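You operate a simulated robot arm through the tools that you are given. There is no shell and no other tool. Be economical: measure what you need, move in short steps, check, and stop when the job is done.

You run a simulated two-armed robot. Do the job below in one go: nothing can be reset, and whatever is moved stays where it is left.

Task
Copy the log to logger 29, then lock it away again.
Fine: it lies in the locked drawer; stand it in the black dock, press Store, wait for Copied; copy to no other; drawer shut and locked; other loggers, bench switch, dials, plugs and Run bench stay. Set down upright: what you pick out.

It is judged by the outcome, as a careful person would: the job done as asked, and still so three seconds after it is handed in. It fails if anything else is knocked over, pushed out of place, dropped, spilled or broken.

Robot
Two 7-joint arms with two-finger parallel grippers on one trunk, on a base that drives. Base frame: it is fixed to the floor where the robot stands at the start and does not move with it; the origin is under the middle of the robot, x ahead of it, y to its left, z up. Units: cm, rad, N and s.
The left shoulder is at the start at [5, 16.5, 111.7], the right one opposite. With the tool pointing down near the work surface each hand reaches from about 10 to 58 cm from the robot's upright axis, wherever it stands, measured 20 degrees to its own side. Places, roughly: bench switch [90, 40, 100]; black dock [90, -20, 100]; drawer lock switch [60, 0, 60]; drawer of the left console [70, 10, 60]; flow plug [100, -50, 110]; green run button [90, 10, 100]; inside of the drawer of the left console [90, 10, 50]; load dial [70, 20, 80]; pressure dial [90, 20, 100]; speed plug [100, -50, 140]; torque plug [100, -50, 130]; white store button [70, 20, 100]. Payload 3.91 kg a hand.
The tool frame of a hand sits at the grasp point between the pads (the TCP): z along the fingers, y along the line on which they close. The tips reach 3 cm beyond it. Largest opening 11 cm; finger width 2, thickness 1; the body of the gripper, 4.8 by 11.2 cm, starts 5.5 cm behind the TCP.
Orientation is that of the tool frame in the base frame, as a unit quaternion [w, x, y, z]. With the fingers straight down and closing along the base's y, the tool's x points along the base's -x, its y along +y and its z along -z.

Tools
- The arms move only by the tool drive_tool. It takes "left_series", "right_series" or both (then of equal length, played together; a hand with none holds still); each is a list of rows, each a list of 3 entries, a list of its own where there are three numbers: the closure, from 0 (fully open) to 1 (shut), then the shift along the tool's x, y, z in cm, then the turn, a rotation vector about the tool's x, y, z in rad. In form: [[hand, [x, y, z], [wx, wy, wz]], ...]. A call has 1 to 10 rows; each row is the pose to reach, as a shift and turn from the pose commanded when the call began, along the tool's axes at that moment. A row lasts 0.2 s, in which the tool goes at most 5 cm and 0.15 rad; a call with a longer step from one row to the next is refused whole, and so is a gripper value outside its range. Where a pose cannot be reached the arm comes as near as it can. A force on the tool above 40 N (or 10 N above the force at the start of the call, whichever is more), or a blocked arm, ends the call early, and 0.2 s more pass. Each finger travels about 4.5 cm/s and halts on what it meets, pressing with about 38 N; the grip force reading is that of the motor and also rises with nothing between the fingers. The clock runs only during rows and for 0.2 s after the last one: add rows that repeat a pose to give the fingers time. It gives the time, the measured TCP pose, the force on the tool (base axes), the opening and the grip force at its end, in the units of the frame above (readings bear some noise), with the torque about the TCP (base axes, N m) and any sound that the robot's microphone picked up.
- Cameras (640 x 400 px; columns grow to the right, rows downward): "scene" is now at [11.8, 2.67, 130.8]; the picture's right is [0.29, -0.96, 0.00], its down [-0.35, -0.10, -0.93] and it looks along [0.89, 0.27, -0.37] (base axes); focal length 214 px, centre (320, 200). "left" rides on the left gripper at [7.2, -1.7, -10.3] in its tool frame; the picture's right is [0.23, 0.97, 0.00], its down [-0.76, 0.18, -0.62] and it looks along [-0.61, 0.14, 0.78] (tool axes); focal length 222 px, centre (320, 200). "right" rides on the right gripper at [7.2, 1.7, -10.3] in its tool frame; the picture's right is [-0.23, 0.97, 0.00], its down [-0.76, -0.18, -0.62] and it looks along [-0.61, -0.14, 0.78] (tool axes); focal length 222 px, centre (320, 200). There is no depth. A picture from a camera that has moved, and an enlarged one, comes with that camera's place and axes in the base frame and with its lens.
- capture(camera): a new picture of that camera. No time passes.
- move_column(by): slides the trunk up (or, below 0, down) by that many cm; the arms and the scene camera ride with it, the base frame stays. It gives what a move gives, with no picture.
- roll_base(legs): drives the robot by 1 to 6 legs, each [ahead, left, turn to the left] in cm, cm and rad, along the robot's own axes; the way and the turn of a leg run together, so that a leg with both is an arc; at most 150 cm and 3.142 rad a leg. The arms and the cameras ride along, it lands a little off, and it stops where it bumps. It gives what a move gives.
- pan_tilt(pan, tilt): turns the head with the scene camera to pan (to the left, within 1.396 rad either way) and tilt (down, from -0.506 to 1.204), counted from straight ahead of the robot. It gives what a move gives.
- close_up(camera, box): a new picture of the part [left, top, right, bottom] of that camera's present view, enlarged. No time passes.
- hand_in(): hands the job in; it is judged then, once.

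Go step by step. Nothing tells you exact positions but the pictures and the camera data: compare them with the known pose of the tool, close in by small moves and look again before you grip or let go. The budget is 120 turns and 100 pictures, counting those below and the enlarged ones. Unless the task says otherwise, let go and move clear before handing in, and close with one line.

The tools are called after "Call:" as a command line: name --argument value ..., lists and objects as JSON in quotes. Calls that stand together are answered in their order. drive_tool: Moves the arms, as the interface text tells. Its arguments: {"type":"object","properties":{"left_series":{"type":"array","items":{"type":"array"}},"right_series":{"type":"array","items":{"type":"array"}}},"required":[]} The other tools are called the same way: move_column (by) slides the trunk up or down; roll_base (legs) drives the base; pan_tilt (pan, tilt) turns the head that bears the scene camera; capture (camera) takes a picture; close_up (camera, box) takes an enlarged picture of a part of a camera's view; hand_in () hands the job in.

At the start:

```text
time: 0.0
left_position: [29.22, 19.69, 133.13]
left_tool_rot: [0.001, -0.001, 1.0, 0.0]
left_wrist_force: [0.1, 0.2, -0.8]
left_ft_torque: [-0.01, 0.0, 0.01]
left_opening: 10.98
left_finger_force: 0.1
right_position: [41.05, -7.24, 131.31]
right_tool_rot: [-0.001, 0.0, 1.0, -0.001]
right_wrist_force: [-0.8, -0.5, 0.4]
right_ft_torque: [-0.02, 0.01, 0.01]
right_opening: 10.99
right_finger_force: 0.0
trunk travel left (down, up): [-33.7, 16.6]
robot x, y, heading: [0.12, 0.29, -0.003]
head pan, tilt: [0.29, 0.375]
```

scene: 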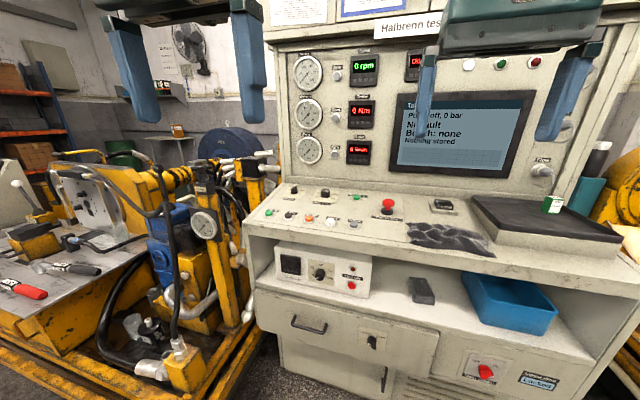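
right: 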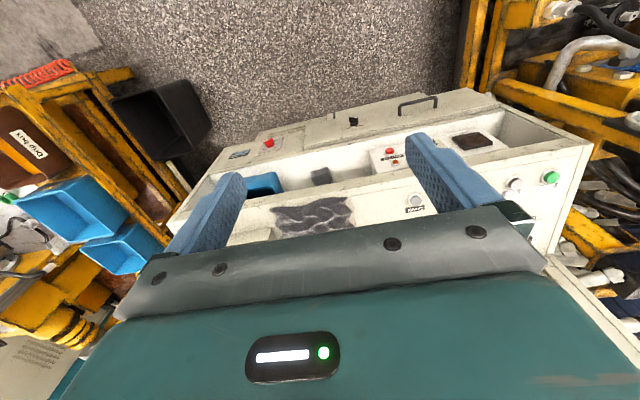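
left: 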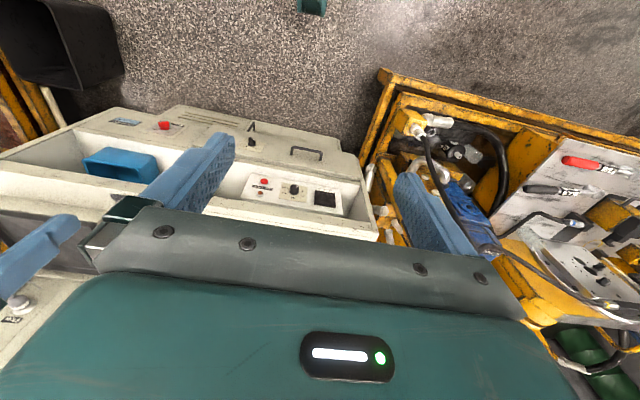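

I see a test console with a screen, dials, a drawer with a handle and a lock switch below. First I take enlarged views to read the labels.

Call:
close_up --camera "scene" --box '[240, 170, 480, 320]'

Call:
close_up --camera "scene" --box '[250, 290, 426, 400]'

Call:
close_up --camera "scene" --box '[380, 80, 640, 242]'

Call:
close_up --camera "scene" --box '[400, 260, 624, 400]'

```text
2.67 times, centred on (360, 245) of scene
camera zoom: at [11.8, 2.67, 130.8], right [0.29, -0.96, 0.0], down [-0.35, -0.1, -0.93], along [0.89, 0.27, -0.37], focal length 572 px, centre (213, 80)
```

zoom: 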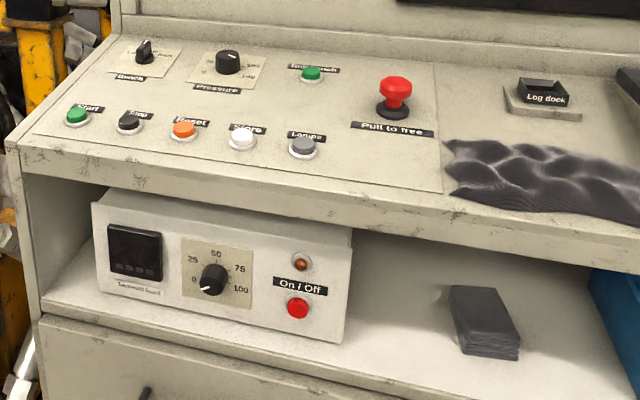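

```text
3.64 times, centred on (338, 345) of scene
camera zoom: at [11.8, 2.67, 130.8], right [0.29, -0.96, 0.0], down [-0.35, -0.1, -0.93], along [0.89, 0.27, -0.37], focal length 780 px, centre (254, -327)
```

zoom: 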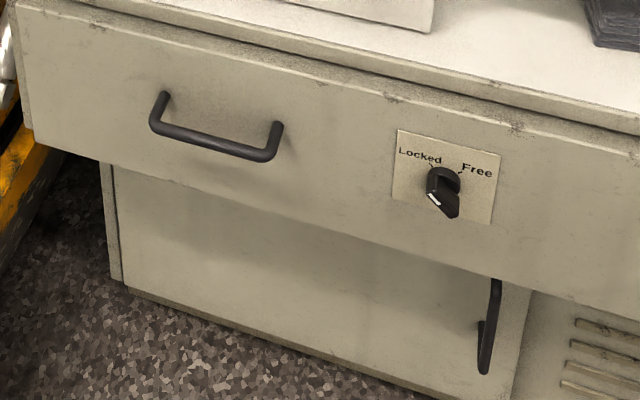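

```text
2.46 times, centred on (510, 161) of scene
camera zoom: at [11.8, 2.67, 130.8], right [0.29, -0.96, 0.0], down [-0.35, -0.1, -0.93], along [0.89, 0.27, -0.37], focal length 528 px, centre (-148, 296)
```

zoom: 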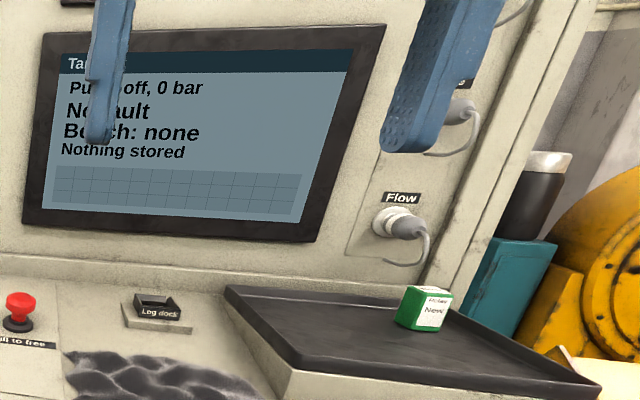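

```text
2.86 times, centred on (512, 330) of scene
camera zoom: at [11.8, 2.67, 130.8], right [0.29, -0.96, 0.0], down [-0.35, -0.1, -0.93], along [0.89, 0.27, -0.37], focal length 613 px, centre (-229, -171)
```

zoom: 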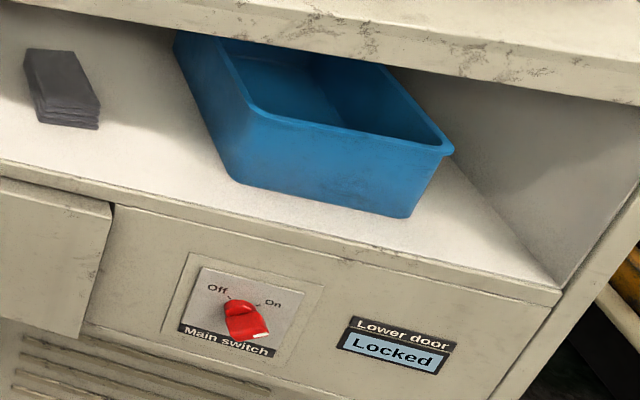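

The lock switch appears to be near (62.5, 0.4, 62) and the drawer handle near (62.5, 22, 62). I lower the trunk so I can work at that height and look again.

Call:
move_column --by -30

Call:
pan_tilt --pan 0.1 --tilt 0.6

Call:
capture --camera "scene"

Call:
close_up --camera "scene" --box '[300, 180, 380, 230]'

```text
time: 3.0
left_position: [29.18, 19.77, 103.19]
left_tool_rot: [0.0, 0.0, 1.0, -0.001]
left_wrist_force: [-0.3, 0.3, 0.4]
left_ft_torque: [-0.02, -0.01, 0.0]
left_opening: 10.99
left_finger_force: 0.0
right_position: [41.0, -7.19, 101.32]
right_tool_rot: [0.0, 0.0, 1.0, 0.0]
right_wrist_force: [0.3, 1.0, 0.4]
right_ft_torque: [-0.03, 0.0, -0.01]
right_opening: 10.97
right_finger_force: 0.1
trunk travel left (down, up): [-3.7, 46.6]
robot x, y, heading: [0.18, 0.24, -0.003]
head pan, tilt: [0.29, 0.375]
```

```text
time: 3.8
left_position: [29.23, 19.88, 103.17]
left_tool_rot: [0.001, 0.001, 1.0, 0.001]
left_wrist_force: [0.9, 0.2, 0.3]
left_ft_torque: [-0.01, -0.03, 0.01]
left_opening: 11.01
left_finger_force: 0.0
right_position: [40.92, -7.28, 101.34]
right_tool_rot: [-0.001, 0.0, 1.0, 0.001]
right_wrist_force: [-0.5, -0.6, -0.5]
right_ft_torque: [-0.01, 0.02, 0.02]
right_opening: 10.99
right_finger_force: 0.0
trunk travel left (down, up): [-3.7, 46.6]
robot x, y, heading: [0.25, 0.15, -0.003]
head pan, tilt: [0.099, 0.6]
```

```text
92 pictures are left
camera scene: at [11.7, 0.89, 98.75], right [0.1, -0.99, 0.0], down [-0.56, -0.06, -0.83], along [0.82, 0.08, -0.56], focal length 214 px, centre (320, 200)
```

scene: 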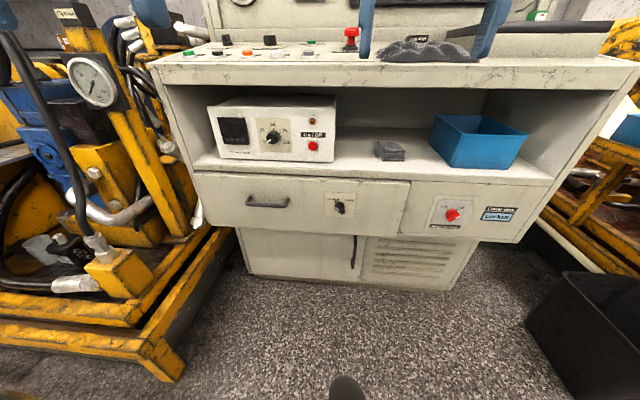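

```text
8.00 times, centred on (340, 205) of scene
camera zoom: at [11.7, 0.89, 98.75], right [0.1, -0.99, 0.0], down [-0.56, -0.06, -0.83], along [0.82, 0.08, -0.56], focal length 1716 px, centre (160, 160)
```

zoom: 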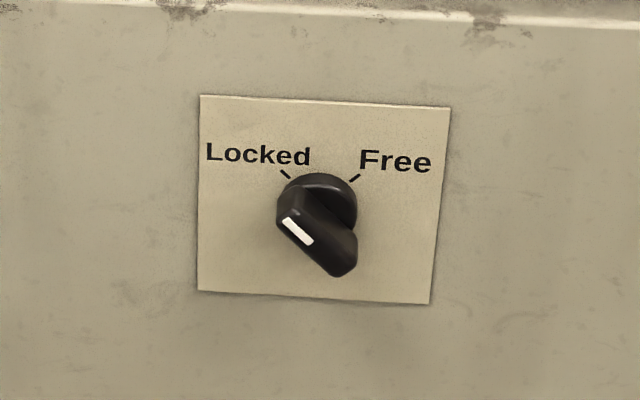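

The knob's white pointer is on "Locked", upper left, so it needs about 90° clockwise to reach "Free". I bring both hands down while pitching them to point forward, stopping short of the console.

Call:
drive_tool --right_series '[[0, [-0.9, 0.72, 3.93], [0, -0.15, 0]], [0, [-1.8, 1.44, 7.86], [0, -0.3, 0]], [0, [-2.7, 2.16, 11.8], [0, -0.45, 0]], [0, [-3.6, 2.88, 15.7], [0, -0.6, 0]], [0, [-4.5, 3.6, 19.6], [0, -0.75, 0]], [0, [-5.4, 4.3, 23.6], [0, -0.9, 0]], [0, [-6.3, 5.0, 27.5], [0, -1.05, 0]], [0, [-7.2, 5.8, 31.4], [0, -1.2, 0]], [0, [-8.1, 6.5, 35.4], [0, -1.35, 0]], [0, [-9, 7.2, 39.3], [0, -1.5, 0]]]' --left_series '[[0, [-1.08, 0.42, 3.82], [0, -0.15, 0]], [0, [-2.16, 0.84, 7.64], [0, -0.3, 0]], [0, [-3.24, 1.26, 11.5], [0, -0.45, 0]], [0, [-4.3, 1.7, 15.3], [0, -0.6, 0]], [0, [-5.4, 2.1, 19.1], [0, -0.75, 0]], [0, [-6.5, 2.5, 22.9], [0, -0.9, 0]], [0, [-7.6, 2.9, 26.7], [0, -1.05, 0]], [0, [-8.6, 3.4, 30.6], [0, -1.2, 0]], [0, [-9.7, 3.8, 34.4], [0, -1.35, 0]], [0, [-10.8, 4.2, 38.2], [0, -1.5, 0]]]'

```text
time: 6.0
left_position: [45.95, 18.72, 80.73]
left_tool_rot: [0.65, -0.005, 0.76, 0.005]
left_wrist_force: [0.2, -0.5, -0.2]
left_ft_torque: [0.01, 0.01, 0.0]
left_opening: 11.0
left_finger_force: 0.2
left hand out of reach, approached as far as the arm can: row 6, 7, 8, 9, 10
right_position: [50.21, -0.07, 61.89]
right_tool_rot: [0.682, 0.0, 0.731, 0.0]
right_wrist_force: [-0.4, 0.5, 0.4]
right_ft_torque: [-0.02, -0.01, 0.0]
right_opening: 11.01
right_finger_force: 0.1
trunk travel left (down, up): [-3.7, 46.6]
robot x, y, heading: [-0.06, 0.36, -0.001]
head pan, tilt: [0.099, 0.6]
```

The right hand is where I wanted it. I roll it to line its fingers up across the knob bar and look.

Call:
drive_tool --right_series '[[0, [0, 0, 0.6], [0, -0.012, -0.131]], [0, [0, 0, 1.2], [0, -0.024, -0.262]], [0, [0, 0, 1.8], [0, -0.036, -0.393]], [0, [0, 0, 2.4], [0, -0.048, -0.524]], [0.2, [0, 0, 3.0], [0, -0.06, -0.654]], [0.4, [0, 0, 3.5], [0, -0.07, -0.785]], [0.5, [0, 0, 3.5], [0, -0.07, -0.785]], [0.5, [0, 0, 3.5], [0, -0.07, -0.785]]]'

Call:
capture --camera "scene"

Call:
capture --camera "right"

```text
time: 7.8
left_position: [45.95, 18.81, 80.65]
left_tool_rot: [0.649, -0.004, 0.761, 0.005]
left_wrist_force: [-0.6, 0.5, -0.1]
left_ft_torque: [0.01, 0.0, -0.03]
left_opening: 11.0
left_finger_force: 0.0
right_position: [53.41, 0.01, 61.69]
right_tool_rot: [0.654, -0.279, 0.653, -0.261]
right_wrist_force: [0.4, 0.0, 0.6]
right_ft_torque: [0.01, -0.03, 0.01]
right_opening: 5.49
right_finger_force: 0.0
trunk travel left (down, up): [-3.7, 46.6]
robot x, y, heading: [-0.3, 0.21, -0.002]
head pan, tilt: [0.099, 0.6]
```

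```text
90 pictures are left
camera scene: at [11.69, 0.89, 98.74], right [0.1, -1.0, 0.0], down [-0.56, -0.06, -0.83], along [0.82, 0.08, -0.56], focal length 214 px, centre (320, 200)
```

scene: 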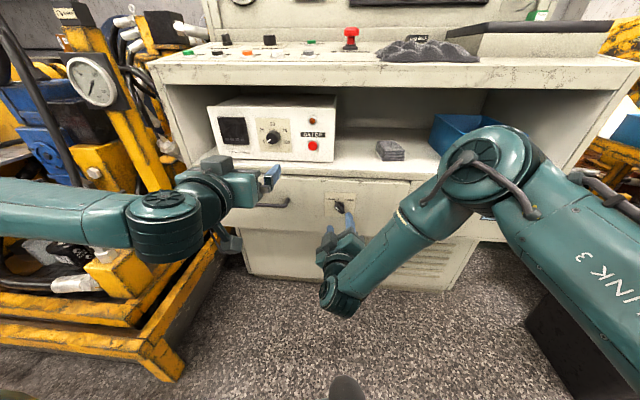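

```text
89 pictures are left
camera right: at [43.35, -4.19, 55.48], right [-0.03, 0.85, -0.53], down [-0.63, 0.4, 0.67], along [0.78, 0.35, 0.52], focal length 222 px, centre (320, 200)
```

right: 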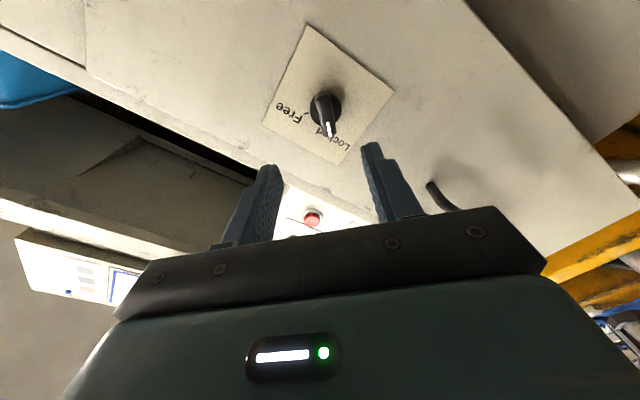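

The fingers are aligned with the bar. Triangulating puts the knob axis near y 0.1, z 60.4, with the face at x about 65.5, so I shift down and come closer.

Call:
drive_tool --right_series '[[0.5, [0.4, 0.5, 2], [0, 0, 0]], [0.5, [0.85, 0.99, 4], [0, 0, 0]], [0.5, [0.85, 0.99, 5.5], [0, 0, 0]]]'

Call:
capture --camera "right"

Call:
close_up --camera "scene" --box '[300, 180, 380, 230]'

```text
time: 8.6
left_position: [46.09, 18.81, 80.65]
left_tool_rot: [0.649, -0.004, 0.761, 0.004]
left_wrist_force: [-0.7, 0.1, -0.2]
left_ft_torque: [0.02, 0.02, -0.05]
left_opening: 11.01
left_finger_force: 0.0
right_position: [58.57, 1.53, 61.61]
right_tool_rot: [0.651, -0.278, 0.655, -0.263]
right_wrist_force: [0.1, 0.1, 0.0]
right_ft_torque: [-0.01, -0.04, -0.02]
right_opening: 5.5
right_finger_force: 0.0
right hand out of reach, approached as far as the arm can: row 1, 2, 3
trunk travel left (down, up): [-3.7, 46.6]
robot x, y, heading: [-0.32, -0.2, -0.003]
head pan, tilt: [0.099, 0.6]
```

```text
88 pictures are left
camera right: at [48.28, -2.54, 55.43], right [-0.02, 0.85, -0.53], down [-0.62, 0.4, 0.67], along [0.78, 0.34, 0.52], focal length 222 px, centre (320, 200)
```

right: 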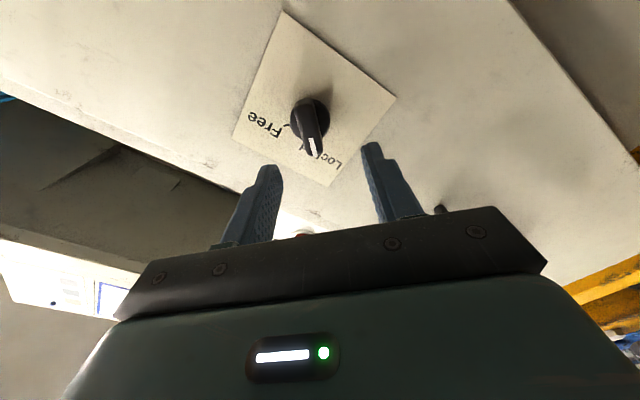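

```text
8.00 times, centred on (340, 205) of scene
camera zoom: at [11.69, 0.89, 98.74], right [0.1, -1.0, 0.0], down [-0.56, -0.06, -0.83], along [0.82, 0.08, -0.56], focal length 1716 px, centre (160, 160)
```

zoom: 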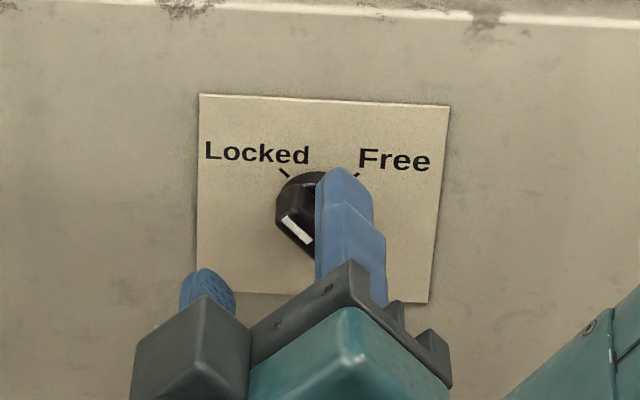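

The arm fell short of the commanded offset (y 1.5, z 61.6). I lower the trunk 3 cm more to ease the reach, then re-command.

Call:
move_column --by -3

Call:
drive_tool --right_series '[[0.5, [0, 0, 0], [0, 0, 0]]]'

```text
time: 9.3
left_position: [46.03, 18.76, 77.69]
left_tool_rot: [0.649, -0.005, 0.761, 0.005]
left_wrist_force: [0.8, -0.3, -0.2]
left_ft_torque: [-0.04, 0.02, 0.0]
left_opening: 11.01
left_finger_force: 0.0
right_position: [58.51, 1.55, 58.6]
right_tool_rot: [0.651, -0.279, 0.655, -0.262]
right_wrist_force: [-0.5, 0.0, 0.4]
right_ft_torque: [0.01, -0.01, 0.0]
right_opening: 5.5
right_finger_force: 0.0
trunk travel left (down, up): [-0.7, 49.6]
robot x, y, heading: [0.18, -0.23, -0.0]
head pan, tilt: [0.099, 0.6]
```

```text
time: 9.7
left_position: [46.12, 18.71, 77.8]
left_tool_rot: [0.649, -0.004, 0.761, 0.004]
left_wrist_force: [-0.2, -0.3, 0.6]
left_ft_torque: [0.0, 0.0, -0.01]
left_opening: 10.99
left_finger_force: 0.1
right_position: [58.56, 1.47, 58.65]
right_tool_rot: [0.652, -0.279, 0.655, -0.261]
right_wrist_force: [-0.4, 0.2, -0.2]
right_ft_torque: [0.0, -0.03, 0.03]
right_opening: 5.51
right_finger_force: 0.0
trunk travel left (down, up): [-0.7, 49.6]
robot x, y, heading: [-0.34, -0.16, -0.0]
head pan, tilt: [0.099, 0.6]
```

Now I re-command to y 0.1, z 60.4.

Call:
drive_tool --right_series '[[0.5, [-0.12, -1.1, 0], [0, 0, 0]], [0.5, [-0.25, -2.23, 0], [0, 0, 0]]]'

```text
time: 10.3
left_position: [45.92, 18.74, 77.7]
left_tool_rot: [0.649, -0.004, 0.761, 0.005]
left_wrist_force: [-0.2, -0.7, 0.2]
left_ft_torque: [0.01, 0.02, 0.03]
left_opening: 10.97
left_finger_force: 0.2
right_position: [58.63, 0.19, 60.34]
right_tool_rot: [0.652, -0.277, 0.656, -0.262]
right_wrist_force: [0.3, -0.4, 0.0]
right_ft_torque: [0.01, 0.01, -0.01]
right_opening: 5.5
right_finger_force: 0.0
trunk travel left (down, up): [-0.7, 49.6]
robot x, y, heading: [0.07, -0.16, 0.005]
head pan, tilt: [0.099, 0.6]
```

Position is now correct. I advance so the tips straddle the bar and look.

Call:
drive_tool --right_series '[[0.5, [0, 0, 1.5], [0, 0, 0]], [0.5, [0, 0, 2.7], [0, 0, 0]]]'

Call:
capture --camera "right"

Call:
close_up --camera "scene" --box '[300, 170, 380, 220]'

```text
time: 10.9
left_position: [45.97, 18.84, 77.84]
left_tool_rot: [0.649, -0.004, 0.761, 0.005]
left_wrist_force: [-0.4, 0.2, 0.6]
left_ft_torque: [-0.01, -0.02, -0.01]
left_opening: 10.99
left_finger_force: 0.1
right_position: [61.23, 0.45, 60.58]
right_tool_rot: [0.65, -0.277, 0.657, -0.264]
right_wrist_force: [0.4, -0.5, -0.4]
right_ft_torque: [-0.02, 0.01, 0.0]
right_opening: 5.5
right_finger_force: 0.0
right hand out of reach, approached as far as the arm can: row 2
trunk travel left (down, up): [-0.7, 49.6]
robot x, y, heading: [-0.18, -0.03, 0.0]
head pan, tilt: [0.099, 0.6]
```

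```text
86 pictures are left
camera right: at [50.92, -3.65, 54.4], right [-0.02, 0.85, -0.53], down [-0.62, 0.4, 0.68], along [0.79, 0.34, 0.52], focal length 222 px, centre (320, 200)
```

right: 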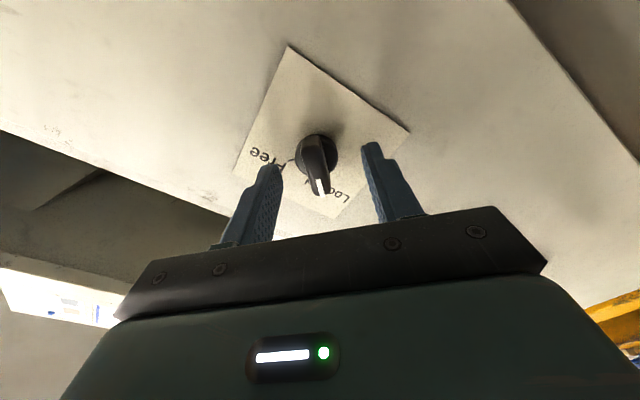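

```text
8.00 times, centred on (340, 195) of scene
camera zoom: at [11.69, 0.89, 95.74], right [0.1, -1.0, 0.0], down [-0.56, -0.06, -0.83], along [0.82, 0.08, -0.56], focal length 1716 px, centre (160, 240)
```

zoom: 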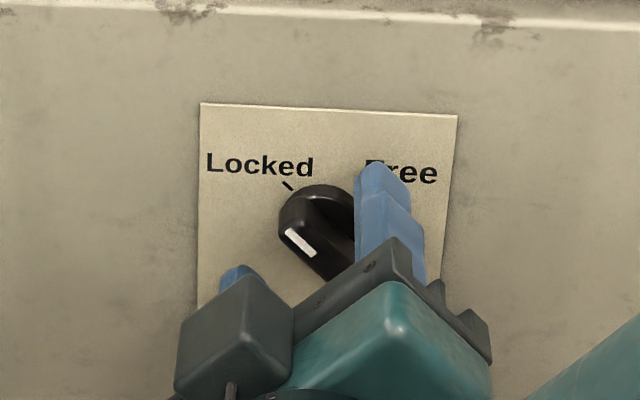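

The arm is at its forward limit, so I retract 6 cm, drive the base 6 cm ahead and approach again.

Call:
drive_tool --right_series '[[0.5, [0, 0, -3], [0, 0, 0]], [0.5, [0, 0, -6], [0, 0, 0]]]'

Call:
roll_base --legs '[[6, 0, 0]]'

Call:
drive_tool --right_series '[[0.5, [0, 0, 0], [0, 0, 0]]]'

```text
time: 11.5
left_position: [45.93, 18.82, 77.64]
left_tool_rot: [0.649, -0.005, 0.761, 0.005]
left_wrist_force: [0.5, -1.3, -0.2]
left_ft_torque: [0.0, 0.0, 0.0]
left_opening: 11.0
left_finger_force: 0.0
right_position: [55.3, 0.4, 60.62]
right_tool_rot: [0.651, -0.277, 0.655, -0.263]
right_wrist_force: [0.7, 0.0, -0.4]
right_ft_torque: [-0.01, -0.01, 0.0]
right_opening: 5.5
right_finger_force: 0.1
trunk travel left (down, up): [-0.7, 49.6]
robot x, y, heading: [-0.17, 0.18, 0.001]
head pan, tilt: [0.099, 0.6]
```

```text
time: 12.5
left_position: [52.01, 18.71, 77.77]
left_tool_rot: [0.649, -0.004, 0.761, 0.005]
left_wrist_force: [-0.4, 0.3, 0.3]
left_ft_torque: [-0.01, 0.02, -0.01]
left_opening: 10.99
left_finger_force: 0.1
right_position: [61.24, 0.36, 60.71]
right_tool_rot: [0.652, -0.278, 0.655, -0.262]
right_wrist_force: [0.2, 0.0, 0.5]
right_ft_torque: [-0.01, 0.0, 0.01]
right_opening: 5.5
right_finger_force: 0.2
trunk travel left (down, up): [-0.7, 49.6]
robot x, y, heading: [6.08, 0.25, 0.0]
head pan, tilt: [0.099, 0.6]
```

```text
time: 12.9
left_position: [51.96, 18.74, 77.79]
left_tool_rot: [0.649, -0.003, 0.761, 0.004]
left_wrist_force: [0.5, -0.7, 0.7]
left_ft_torque: [-0.01, 0.02, 0.02]
left_opening: 11.0
left_finger_force: 0.1
right_position: [61.12, 0.32, 60.6]
right_tool_rot: [0.651, -0.277, 0.656, -0.262]
right_wrist_force: [-0.3, 0.0, 0.5]
right_ft_torque: [0.01, -0.01, 0.0]
right_opening: 5.51
right_finger_force: 0.1
trunk travel left (down, up): [-0.7, 49.6]
robot x, y, heading: [5.57, 0.03, 0.003]
head pan, tilt: [0.099, 0.6]
```

I make a small correction and close on the knob bar.

Call:
drive_tool --right_series '[[0.5, [0.25, 0, 0.4], [0, 0, 0]], [0.5, [0.25, 0, 0.7], [0, 0, 0]], [0.8, [0.25, 0, 0.7], [0, 0, 0]], [0.9, [0.25, 0, 0.7], [0, 0, 0]], [0.9, [0.25, 0, 0.7], [0, 0, 0]], [0.9, [0.25, 0, 0.7], [0, 0, 0]]]'

Call:
capture --camera "right"

```text
time: 14.3
left_position: [52.06, 18.69, 77.71]
left_tool_rot: [0.649, -0.004, 0.76, 0.004]
left_wrist_force: [-0.5, -0.1, 0.3]
left_ft_torque: [-0.02, 0.0, -0.03]
left_opening: 11.0
left_finger_force: 0.1
right_position: [61.88, 0.24, 60.54]
right_tool_rot: [0.652, -0.277, 0.655, -0.264]
right_wrist_force: [0.1, -4.7, 3.4]
right_ft_torque: [0.01, -0.15, -0.12]
right_opening: 2.91
right_finger_force: 45.0
trunk travel left (down, up): [-0.7, 49.6]
robot x, y, heading: [6.22, -0.01, 0.0]
head pan, tilt: [0.099, 0.6]
```

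```text
84 pictures are left
camera right: at [51.66, -3.99, 54.27], right [-0.02, 0.85, -0.53], down [-0.62, 0.4, 0.67], along [0.78, 0.34, 0.52], focal length 222 px, centre (320, 200)
```

right: 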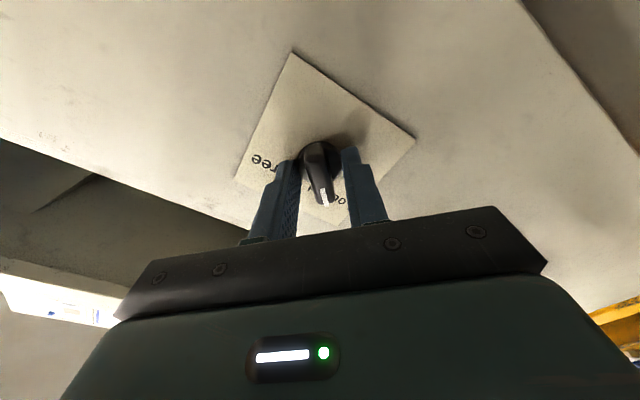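

The tips seem to have closed on the round base of the knob (opening 2.9). I open, back off 1.2 cm, and close on the bar only.

Call:
drive_tool --right_series '[[0.6, [0, 0, 0], [0, 0, 0]], [0.6, [0, 0, 0], [0, 0, 0]], [0.6, [0, 0, -1.2], [0, 0, 0]], [0.9, [0, 0, -1.2], [0, 0, 0]], [1.0, [0, 0, -1.2], [0, 0, 0]], [1.0, [0, 0, -1.2], [0, 0, 0]], [1.0, [0, 0, -1.2], [0, 0, 0]]]'

Call:
capture --camera "right"

```text
time: 15.9
left_position: [52.03, 18.75, 77.6]
left_tool_rot: [0.648, -0.003, 0.761, 0.004]
left_wrist_force: [0.1, 0.6, -0.2]
left_ft_torque: [0.0, -0.02, -0.03]
left_opening: 10.98
left_finger_force: 0.0
right_position: [60.69, 0.12, 60.58]
right_tool_rot: [0.652, -0.277, 0.655, -0.263]
right_wrist_force: [-3.4, -3.3, 3.8]
right_ft_torque: [0.0, -0.39, -0.53]
right_opening: 1.26
right_finger_force: 44.9
trunk travel left (down, up): [-0.7, 49.6]
robot x, y, heading: [6.12, 0.02, 0.001]
head pan, tilt: [0.099, 0.6]
```

```text
83 pictures are left
camera right: at [50.4, -4.0, 54.26], right [-0.02, 0.85, -0.53], down [-0.62, 0.4, 0.67], along [0.78, 0.34, 0.52], focal length 222 px, centre (320, 200)
```

right: 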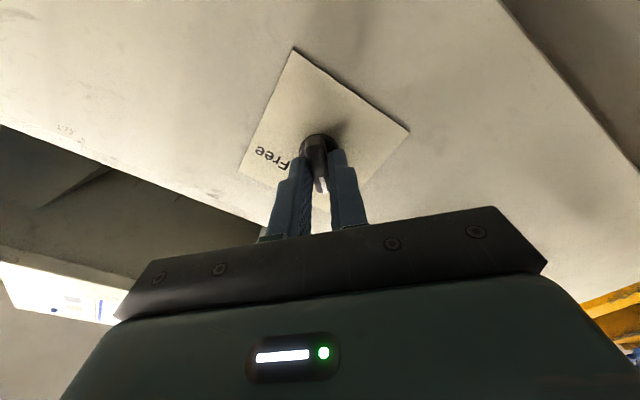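

The bar is gripped (1.26 cm). I turn it clockwise.

Call:
drive_tool --right_series '[[1, [0, 0, 0], [0, 0, 0.15]], [1, [0, 0, 0], [0, 0, 0.3]], [1, [0, 0, 0], [0, 0, 0.45]], [1, [0, 0, 0], [0, 0, 0.6]], [1, [0, 0, 0], [0, 0, 0.75]], [1, [0, 0, 0], [0, 0, 0.9]], [1, [0, 0, 0], [0, 0, 1.05]], [1, [0, 0, 0], [0, 0, 1.2]], [1, [0, 0, 0], [0, 0, 1.35]], [1, [0, 0, 0], [0, 0, 1.5]]]'

Call:
capture --camera "right"

```text
time: 18.1
left_position: [51.96, 18.75, 77.74]
left_tool_rot: [0.649, -0.004, 0.761, 0.004]
left_wrist_force: [0.1, -0.3, 0.0]
left_ft_torque: [-0.01, 0.03, 0.01]
left_opening: 11.03
left_finger_force: 0.1
right_position: [60.53, 0.21, 60.58]
right_tool_rot: [0.655, 0.244, 0.668, 0.254]
right_wrist_force: [-6.5, -2.7, 1.6]
right_ft_torque: [0.04, -0.76, -0.8]
right_opening: 1.27
right_finger_force: 44.9
trunk travel left (down, up): [-0.7, 49.6]
robot x, y, heading: [5.65, 0.06, 0.001]
head pan, tilt: [0.099, 0.6]
```

```text
82 pictures are left
camera right: at [50.26, 5.96, 56.26], right [0.0, 0.58, 0.81], down [-0.61, -0.65, 0.46], along [0.8, -0.49, 0.35], focal length 222 px, centre (320, 200)
```

right: 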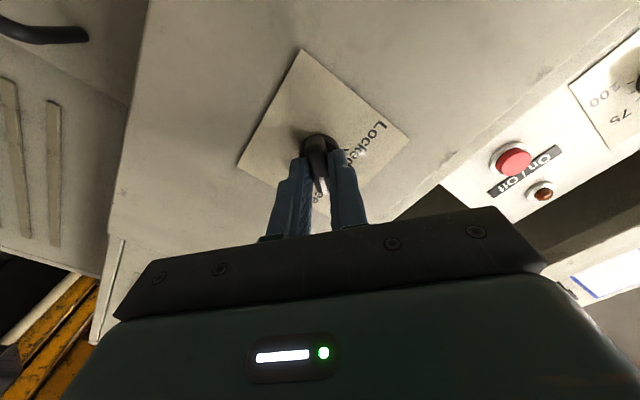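

It has turned about 86°. I finish the last bit, release and back away, then verify.

Call:
drive_tool --right_series '[[1, [0, 0, 0], [0, 0, 0.1]], [0.8, [0, 0, 0], [0, 0, 0.08]], [0.5, [0, 0, 0], [0, 0, 0.05]], [0.5, [0, 0, 0], [0, 0, 0.05]], [0.5, [0, 0, -4], [0, 0, 0.05]], [0.5, [0, 0, -8], [0, 0, 0.05]], [0.5, [0, 0, -12], [0, 0, 0.05]]]'

Call:
capture --camera "scene"

Call:
close_up --camera "right" --box '[200, 30, 440, 180]'

```text
time: 19.7
left_position: [52.14, 18.85, 77.64]
left_tool_rot: [0.649, -0.003, 0.761, 0.004]
left_wrist_force: [-0.9, 0.0, -0.1]
left_ft_torque: [-0.02, 0.01, -0.01]
left_opening: 11.0
left_finger_force: 0.0
right_position: [48.59, -0.02, 60.83]
right_tool_rot: [0.649, 0.26, 0.663, 0.268]
right_wrist_force: [-0.1, 0.1, -0.2]
right_ft_torque: [-0.04, -0.01, 0.01]
right_opening: 5.52
right_finger_force: 0.0
trunk travel left (down, up): [-0.7, 49.6]
robot x, y, heading: [5.96, -0.0, -0.0]
head pan, tilt: [0.099, 0.6]
```

```text
81 pictures are left
camera scene: at [17.69, 0.89, 95.74], right [0.1, -0.99, 0.0], down [-0.56, -0.06, -0.83], along [0.82, 0.08, -0.56], focal length 214 px, centre (320, 200)
```

scene: 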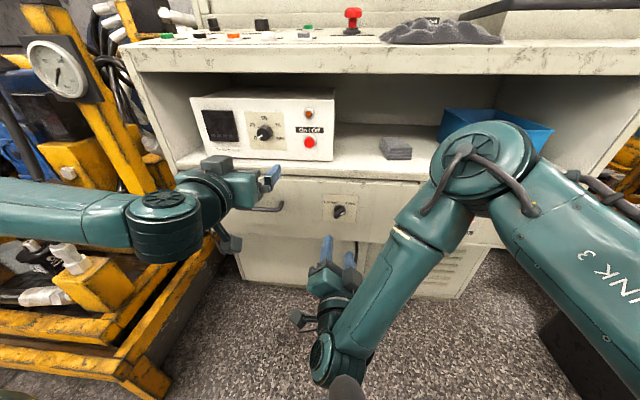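

```text
2.67 times, centred on (320, 105) of right
camera zoom: at [38.25, 6.01, 56.75], right [0.0, 0.54, 0.84], down [-0.61, -0.67, 0.43], along [0.8, -0.51, 0.33], focal length 592 px, centre (320, 453)
```

zoom: 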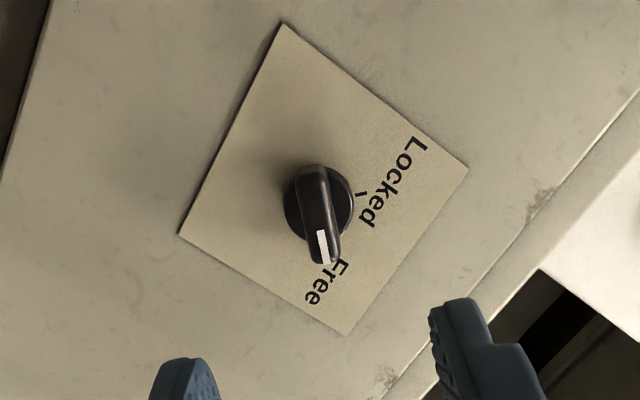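

The pointer is now on "Free". Next I bring the left hand in front of the drawer handle, about (62, 21.6, 61.5).

Call:
drive_tool --left_series '[[0, [3.9, 0.7, 1.1], [0, -0.04, 0]], [0, [7.8, 1.4, 2.2], [0, -0.08, 0]], [0, [11.7, 2.1, 3.3], [0, -0.12, 0]], [0, [15.7, 2.8, 4.5], [0, -0.16, 0]]]'

Call:
drive_tool --left_series '[[0, [0, 0, 0], [0, 0, -0.15]], [0, [0, 0, 0], [0, 0, -0.3]], [0, [0, 0, 0], [0, 0, -0.45]], [0, [0, 0, 0], [0, 0, -0.6]], [0, [0, 0, 0], [0, 0, -0.75]], [0, [0, 0, 0], [0, 0, -0.9]], [0, [0, 0, 0], [0, 0, -1.05]], [0.2, [0, 0, 0], [0, 0, -1.2]], [0.4, [0, 0, 0], [0, 0, -1.35]], [0.5, [0, 0, 0], [0, 0, -1.5]]]'

Call:
capture --camera "left"

Call:
capture --camera "scene"

```text
time: 20.7
left_position: [51.8, 15.85, 77.79]
left_tool_rot: [0.671, -0.003, 0.742, -0.004]
left_wrist_force: [-0.3, -1.2, 0.0]
left_ft_torque: [0.01, -0.01, 0.02]
left_opening: 10.99
left_finger_force: 0.0
left hand out of reach, approached as far as the arm can: row 1, 2, 3, 4
right_position: [48.67, -0.02, 60.72]
right_tool_rot: [0.649, 0.261, 0.662, 0.268]
right_wrist_force: [-0.2, -0.9, 0.2]
right_ft_torque: [0.03, 0.05, 0.03]
right_opening: 5.5
right_finger_force: 0.0
trunk travel left (down, up): [-0.7, 49.6]
robot x, y, heading: [6.0, -0.05, 0.005]
head pan, tilt: [0.099, 0.6]
```

```text
time: 22.9
left_position: [51.93, 15.63, 78.13]
left_tool_rot: [0.488, -0.507, 0.541, -0.461]
left_wrist_force: [1.7, -0.3, 0.1]
left_ft_torque: [0.01, 0.0, 0.0]
left_opening: 5.51
left_finger_force: 0.0
right_position: [48.62, 0.02, 60.73]
right_tool_rot: [0.649, 0.261, 0.662, 0.269]
right_wrist_force: [0.1, 0.3, 0.5]
right_ft_torque: [0.01, -0.03, -0.02]
right_opening: 5.49
right_finger_force: 0.0
trunk travel left (down, up): [-0.7, 49.6]
robot x, y, heading: [6.03, -0.02, 0.002]
head pan, tilt: [0.099, 0.6]
```

```text
79 pictures are left
camera left: at [41.76, 8.28, 80.36], right [-0.1, -0.17, -0.98], down [-0.63, 0.77, -0.07], along [0.77, 0.61, -0.18], focal length 222 px, centre (320, 200)
```

left: 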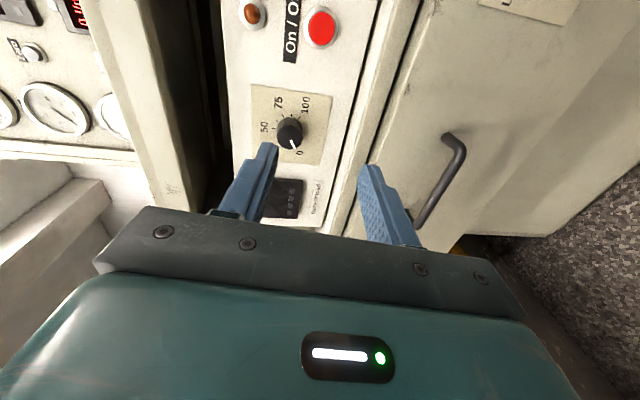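

```text
78 pictures are left
camera scene: at [17.68, 0.89, 95.74], right [0.1, -0.99, 0.0], down [-0.56, -0.06, -0.83], along [0.82, 0.08, -0.56], focal length 214 px, centre (320, 200)
```

scene: 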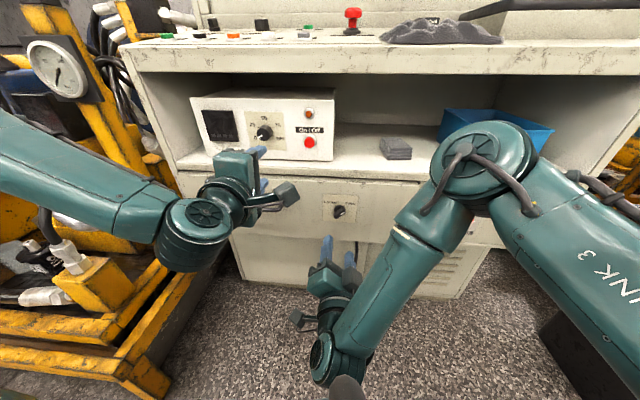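

The left arm cannot get down to the handle in this posture, but the right arm works well at that height. I lift the left hand clear, roll the right hand so its fingers close vertically, and will drive the base left so the right arm faces the handle.

Call:
drive_tool --left_series '[[0.5, [0, -2, -1.6], [0, 0, 0]], [0.5, [0, -4, -3.2], [0, 0, 0]], [0.5, [0, -6, -5], [0, 0, 0]], [0.5, [0, -8, -6.6], [0, 0, 0]], [0.5, [0, -10, -8.3], [0, 0, 0]], [0.5, [0, -12, -10], [0, 0, 0]]]' --right_series '[[0.5, [0, 0, 0], [0, 0, 0.131]], [0.5, [0, 0, 0], [0, 0, 0.262]], [0.5, [0, 0, 0], [0, 0, 0.393]], [0.5, [0, 0, 0], [0, 0, 0.524]], [0.5, [0, 0, 0], [0, 0, 0.654]], [0.5, [0, 0, 0], [0, 0, 0.785]]]'

```text
time: 24.3
left_position: [44.2, 14.3, 92.28]
left_tool_rot: [0.489, -0.508, 0.541, -0.46]
left_wrist_force: [-0.5, -0.2, -0.6]
left_ft_torque: [0.02, 0.0, 0.05]
left_opening: 5.51
left_finger_force: 0.1
left hand out of reach, approached as far as the arm can: row 1, 2, 3, 4, 5, 6
right_position: [48.67, -0.03, 60.65]
right_tool_rot: [0.496, 0.494, 0.512, 0.497]
right_wrist_force: [-0.2, 0.1, -0.2]
right_ft_torque: [-0.01, 0.01, -0.01]
right_opening: 5.5
right_finger_force: 0.0
trunk travel left (down, up): [-0.7, 49.6]
robot x, y, heading: [5.85, -0.13, -0.004]
head pan, tilt: [0.099, 0.6]
```

Right hand is ready. I drive left 21.7 cm and look.

Call:
roll_base --legs '[[0, 21.7, 0]]'

Call:
capture --camera "right"

Call:
capture --camera "scene"

```text
time: 26.8
left_position: [44.29, 35.94, 92.36]
left_tool_rot: [0.488, -0.507, 0.541, -0.461]
left_wrist_force: [-0.9, -1.0, 0.0]
left_ft_torque: [-0.04, -0.03, -0.01]
left_opening: 5.53
left_finger_force: 0.0
right_position: [48.68, 21.47, 60.73]
right_tool_rot: [0.496, 0.494, 0.513, 0.497]
right_wrist_force: [-0.9, -0.4, -0.4]
right_ft_torque: [-0.01, -0.02, 0.01]
right_opening: 5.51
right_finger_force: 0.0
trunk travel left (down, up): [-0.7, 49.6]
robot x, y, heading: [5.77, 21.98, -0.001]
head pan, tilt: [0.099, 0.6]
```

```text
77 pictures are left
camera right: at [38.31, 28.64, 62.3], right [0.02, -0.21, 0.98], down [-0.61, -0.78, -0.15], along [0.79, -0.6, -0.14], focal length 222 px, centre (320, 200)
```

right: 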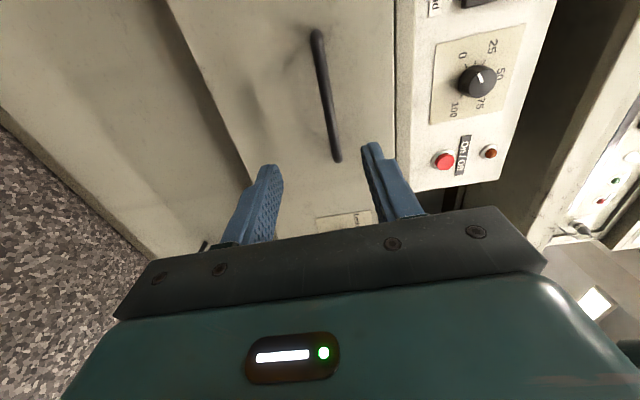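

```text
76 pictures are left
camera scene: at [17.68, 22.54, 95.74], right [0.1, -0.99, 0.0], down [-0.56, -0.06, -0.83], along [0.82, 0.08, -0.56], focal length 214 px, centre (320, 200)
```

scene: 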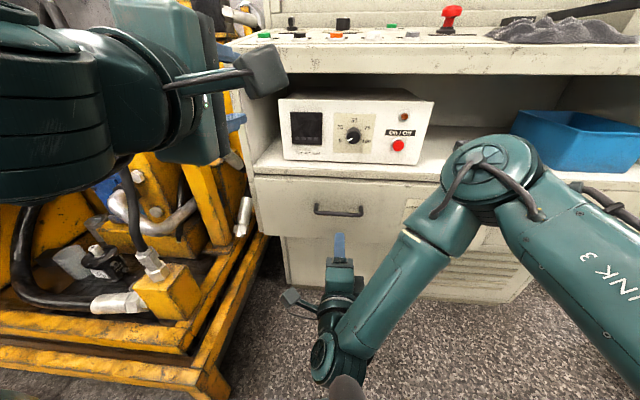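

The handle bar is at about z 61.6, x 62.5, centred near y 22. I move in to straddle it.

Call:
drive_tool --right_series '[[0.5, [0, 0.9, 4], [0, 0, 0]], [0.5, [0, 0.9, 8], [0, 0, 0]], [0.5, [0, 0.9, 10.5], [0, 0, 0]], [0.5, [0, 0.9, 12.8], [0, 0, 0]]]'

Call:
capture --camera "right"

Call:
close_up --camera "scene" --box '[290, 180, 386, 240]'

```text
time: 27.8
left_position: [44.17, 36.0, 92.25]
left_tool_rot: [0.488, -0.507, 0.542, -0.46]
left_wrist_force: [-0.1, -0.4, 0.4]
left_ft_torque: [-0.02, 0.02, 0.0]
left_opening: 5.5
left_finger_force: 0.1
right_position: [61.48, 21.85, 61.46]
right_tool_rot: [0.497, 0.493, 0.514, 0.496]
right_wrist_force: [0.5, -0.7, -0.2]
right_ft_torque: [-0.01, -0.01, 0.01]
right_opening: 5.53
right_finger_force: 0.0
trunk travel left (down, up): [-0.7, 49.6]
robot x, y, heading: [6.06, 21.28, 0.002]
head pan, tilt: [0.099, 0.6]
```

```text
75 pictures are left
camera right: at [51.11, 28.89, 63.02], right [0.02, -0.21, 0.98], down [-0.61, -0.78, -0.15], along [0.79, -0.59, -0.14], focal length 222 px, centre (320, 200)
```

right: 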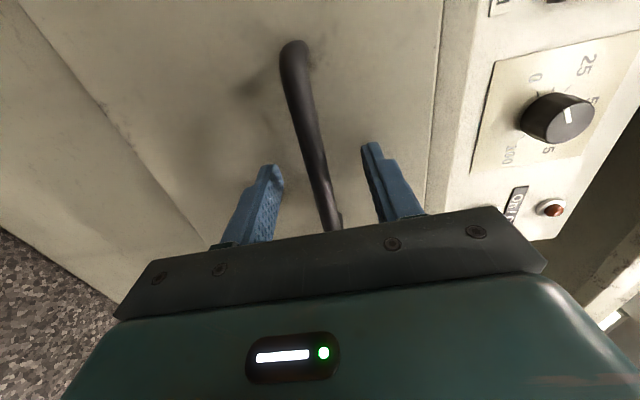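

```text
6.67 times, centred on (338, 210) of scene
camera zoom: at [17.68, 22.54, 95.75], right [0.1, -0.99, 0.0], down [-0.56, -0.06, -0.83], along [0.82, 0.08, -0.56], focal length 1430 px, centre (200, 133)
```

zoom: 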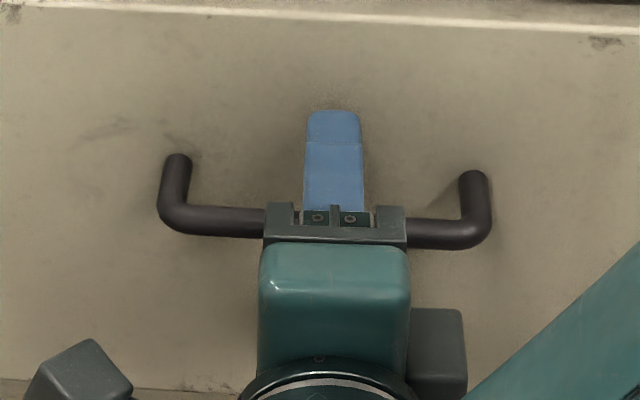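

The bar is between the fingers. I close the grip.

Call:
drive_tool --right_series '[[0.8, [0, 0, 0], [0, 0, 0]], [1, [0, 0, 0], [0, 0, 0]], [1, [0, 0, 0], [0, 0, 0]], [1, [0, 0, 0], [0, 0, 0]]]'

Call:
roll_base --legs '[[-10, 0, 0]]'

Call:
capture --camera "scene"

```text
time: 28.8
left_position: [44.16, 36.04, 92.23]
left_tool_rot: [0.489, -0.507, 0.54, -0.46]
left_wrist_force: [0.0, -0.6, -0.1]
left_ft_torque: [0.01, -0.01, 0.03]
left_opening: 5.51
left_finger_force: 0.1
right_position: [61.38, 21.84, 61.46]
right_tool_rot: [0.497, 0.493, 0.512, 0.498]
right_wrist_force: [0.4, -0.6, 6.4]
right_ft_torque: [0.86, 0.01, 0.11]
right_opening: 1.18
right_finger_force: 45.1
trunk travel left (down, up): [-0.7, 49.6]
robot x, y, heading: [5.8, 21.23, 0.002]
head pan, tilt: [0.099, 0.6]
```

```text
time: 29.9
left_position: [34.34, 35.97, 92.42]
left_tool_rot: [0.489, -0.507, 0.541, -0.46]
left_wrist_force: [-0.8, 0.3, -0.2]
left_ft_torque: [-0.02, 0.0, -0.02]
left_opening: 5.51
left_finger_force: 0.0
right_position: [51.46, 21.84, 61.47]
right_tool_rot: [0.497, 0.493, 0.512, 0.498]
right_wrist_force: [-2.4, 0.3, 11.0]
right_ft_torque: [0.93, -0.03, -0.13]
right_opening: 1.19
right_finger_force: 45.2
trunk travel left (down, up): [-0.7, 49.6]
robot x, y, heading: [-3.88, 21.76, -0.002]
head pan, tilt: [0.099, 0.6]
```

```text
73 pictures are left
camera scene: at [7.68, 22.52, 95.77], right [0.1, -1.0, 0.0], down [-0.56, -0.06, -0.83], along [0.82, 0.08, -0.56], focal length 214 px, centre (320, 200)
```

scene: 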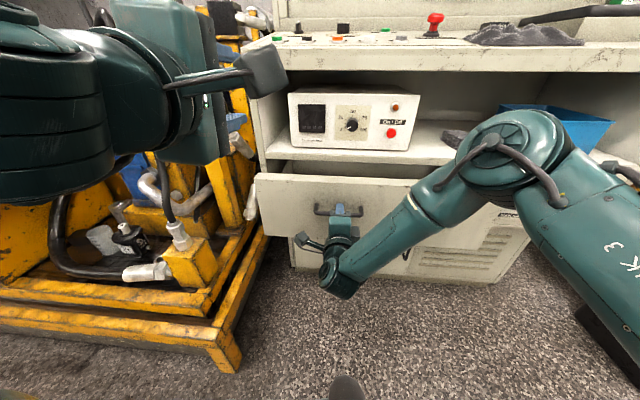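

The drawer opens smoothly. I pull another 16 cm and look in.

Call:
roll_base --legs '[[-16, 0, 0]]'

Call:
pan_tilt --pan 0 --tilt 0.7

Call:
capture --camera "scene"

```text
time: 31.4
left_position: [18.32, 35.92, 92.33]
left_tool_rot: [0.489, -0.507, 0.541, -0.46]
left_wrist_force: [0.2, -0.2, -0.4]
left_ft_torque: [-0.02, -0.02, -0.01]
left_opening: 5.48
left_finger_force: 0.0
right_position: [35.57, 21.73, 61.65]
right_tool_rot: [0.498, 0.493, 0.511, 0.498]
right_wrist_force: [-1.9, -3.7, 6.7]
right_ft_torque: [0.9, 0.03, -0.32]
right_opening: 1.19
right_finger_force: 44.8
trunk travel left (down, up): [-0.7, 49.6]
robot x, y, heading: [-20.05, 21.53, 0.001]
head pan, tilt: [0.099, 0.6]
```

```text
time: 32.0
left_position: [18.36, 35.77, 92.3]
left_tool_rot: [0.489, -0.506, 0.542, -0.46]
left_wrist_force: [0.6, 0.2, 0.0]
left_ft_torque: [0.0, 0.07, 0.0]
left_opening: 5.49
left_finger_force: 0.0
right_position: [35.7, 21.76, 61.45]
right_tool_rot: [0.498, 0.494, 0.511, 0.497]
right_wrist_force: [-1.9, -2.4, 3.8]
right_ft_torque: [0.96, -0.01, 0.09]
right_opening: 1.18
right_finger_force: 45.4
trunk travel left (down, up): [-0.7, 49.6]
robot x, y, heading: [-19.81, 21.87, 0.003]
head pan, tilt: [0.0, 0.7]
```

```text
72 pictures are left
camera scene: at [-8.49, 21.63, 94.89], right [0.0, -1.0, 0.0], down [-0.64, 0.0, -0.77], along [0.77, 0.0, -0.64], focal length 214 px, centre (320, 200)
```

scene: 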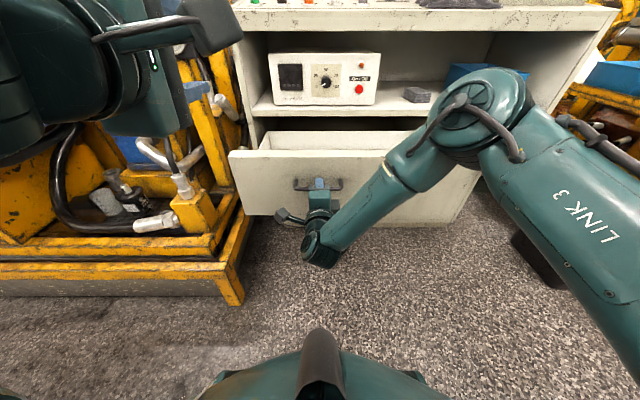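

The drawer is open about 26 cm. I release the handle, back off and raise the trunk to look inside.

Call:
drive_tool --right_series '[[0.6, [0, 0, 0], [0, 0, 0]], [0.5, [0, 0, 0], [0, 0, 0]], [0.5, [0, 0, 0], [0, 0, 0]], [0.5, [0, 0, -4], [0, 0, 0]], [0.5, [0, 0, -8], [0, 0, 0]]]'

Call:
move_column --by 32

Call:
capture --camera "scene"

```text
time: 33.2
left_position: [18.39, 35.99, 92.26]
left_tool_rot: [0.489, -0.507, 0.542, -0.459]
left_wrist_force: [0.7, -0.4, 0.1]
left_ft_torque: [0.01, -0.03, -0.02]
left_opening: 5.49
left_finger_force: 0.1
right_position: [27.57, 21.64, 61.52]
right_tool_rot: [0.498, 0.494, 0.512, 0.496]
right_wrist_force: [0.2, -0.5, 0.0]
right_ft_torque: [-0.01, -0.02, -0.02]
right_opening: 5.48
right_finger_force: 0.0
trunk travel left (down, up): [-0.7, 49.6]
robot x, y, heading: [-19.89, 21.23, -0.003]
head pan, tilt: [0.0, 0.7]
```

```text
time: 36.4
left_position: [18.39, 35.92, 124.15]
left_tool_rot: [0.488, -0.508, 0.541, -0.459]
left_wrist_force: [0.4, -0.1, 1.2]
left_ft_torque: [0.03, -0.02, 0.04]
left_opening: 5.51
left_finger_force: 0.0
right_position: [27.57, 21.69, 93.59]
right_tool_rot: [0.498, 0.493, 0.512, 0.497]
right_wrist_force: [-0.1, 0.4, -0.5]
right_ft_torque: [0.05, 0.0, 0.0]
right_opening: 5.49
right_finger_force: 0.0
trunk travel left (down, up): [-32.7, 17.6]
robot x, y, heading: [-20.13, 21.45, 0.001]
head pan, tilt: [0.0, 0.7]
```

```text
71 pictures are left
camera scene: at [-8.45, 21.65, 126.88], right [0.0, -1.0, 0.0], down [-0.64, 0.0, -0.76], along [0.76, 0.0, -0.64], focal length 214 px, centre (320, 200)
```

scene: 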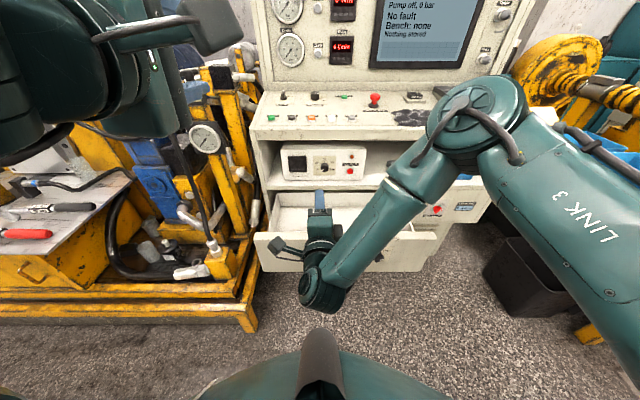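

The right arm is blocking the view. I shift it right while turning its fingers down again.

Call:
drive_tool --right_series '[[0.3, [-2.2, 0.6, 0], [0.15, 0, 0]], [0.3, [-4.4, 1.2, 0], [0.3, 0, 0]], [0.3, [-6.6, 1.8, 0], [0.45, 0, 0]], [0.3, [-8.8, 2.4, 0], [0.6, 0, 0]], [0.3, [-11, 3, 0], [0.75, 0, 0]], [0.3, [-13.2, 3.6, 0], [0.9, 0, 0]], [0.3, [-15.4, 4.2, 0], [1.05, 0, 0]], [0.3, [-17.6, 4.8, 0], [1.2, 0, 0]], [0.3, [-19.8, 5.4, 0], [1.35, 0, 0]], [0.3, [-22, 6, 0], [1.5, 0, 0]]]'

Call:
capture --camera "scene"

Call:
close_up --camera "scene" --box '[250, 170, 442, 290]'

```text
time: 38.6
left_position: [18.44, 35.96, 124.28]
left_tool_rot: [0.488, -0.507, 0.541, -0.46]
left_wrist_force: [0.1, 0.1, 0.4]
left_ft_torque: [-0.02, -0.02, 0.02]
left_opening: 5.5
left_finger_force: 0.0
right_position: [28.09, -0.09, 99.97]
right_tool_rot: [0.027, 0.7, 0.713, 0.014]
right_wrist_force: [-0.3, 0.0, 0.3]
right_ft_torque: [-0.02, -0.02, -0.03]
right_opening: 7.71
right_finger_force: 0.0
trunk travel left (down, up): [-32.7, 17.6]
robot x, y, heading: [-19.99, 21.69, 0.001]
head pan, tilt: [0.0, 0.7]
```

```text
70 pictures are left
camera scene: at [-8.44, 21.63, 126.88], right [0.0, -1.0, 0.0], down [-0.64, 0.0, -0.76], along [0.76, 0.0, -0.64], focal length 214 px, centre (320, 200)
```

scene: 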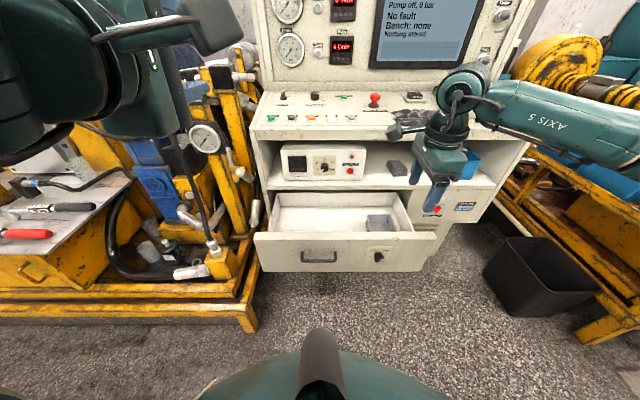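

```text
3.33 times, centred on (346, 230) of scene
camera zoom: at [-8.44, 21.63, 126.88], right [0.0, -1.0, 0.0], down [-0.64, 0.0, -0.76], along [0.76, 0.0, -0.64], focal length 715 px, centre (233, 100)
```

zoom: 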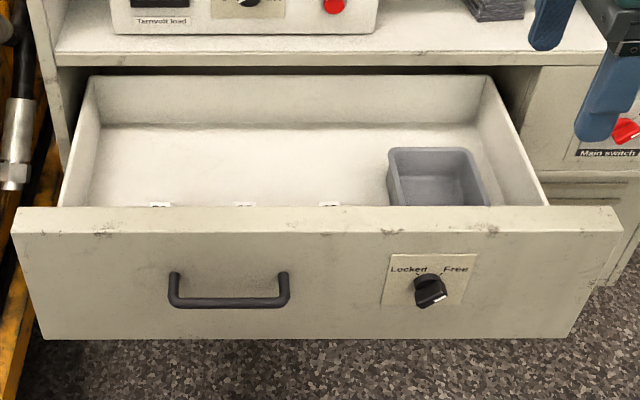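

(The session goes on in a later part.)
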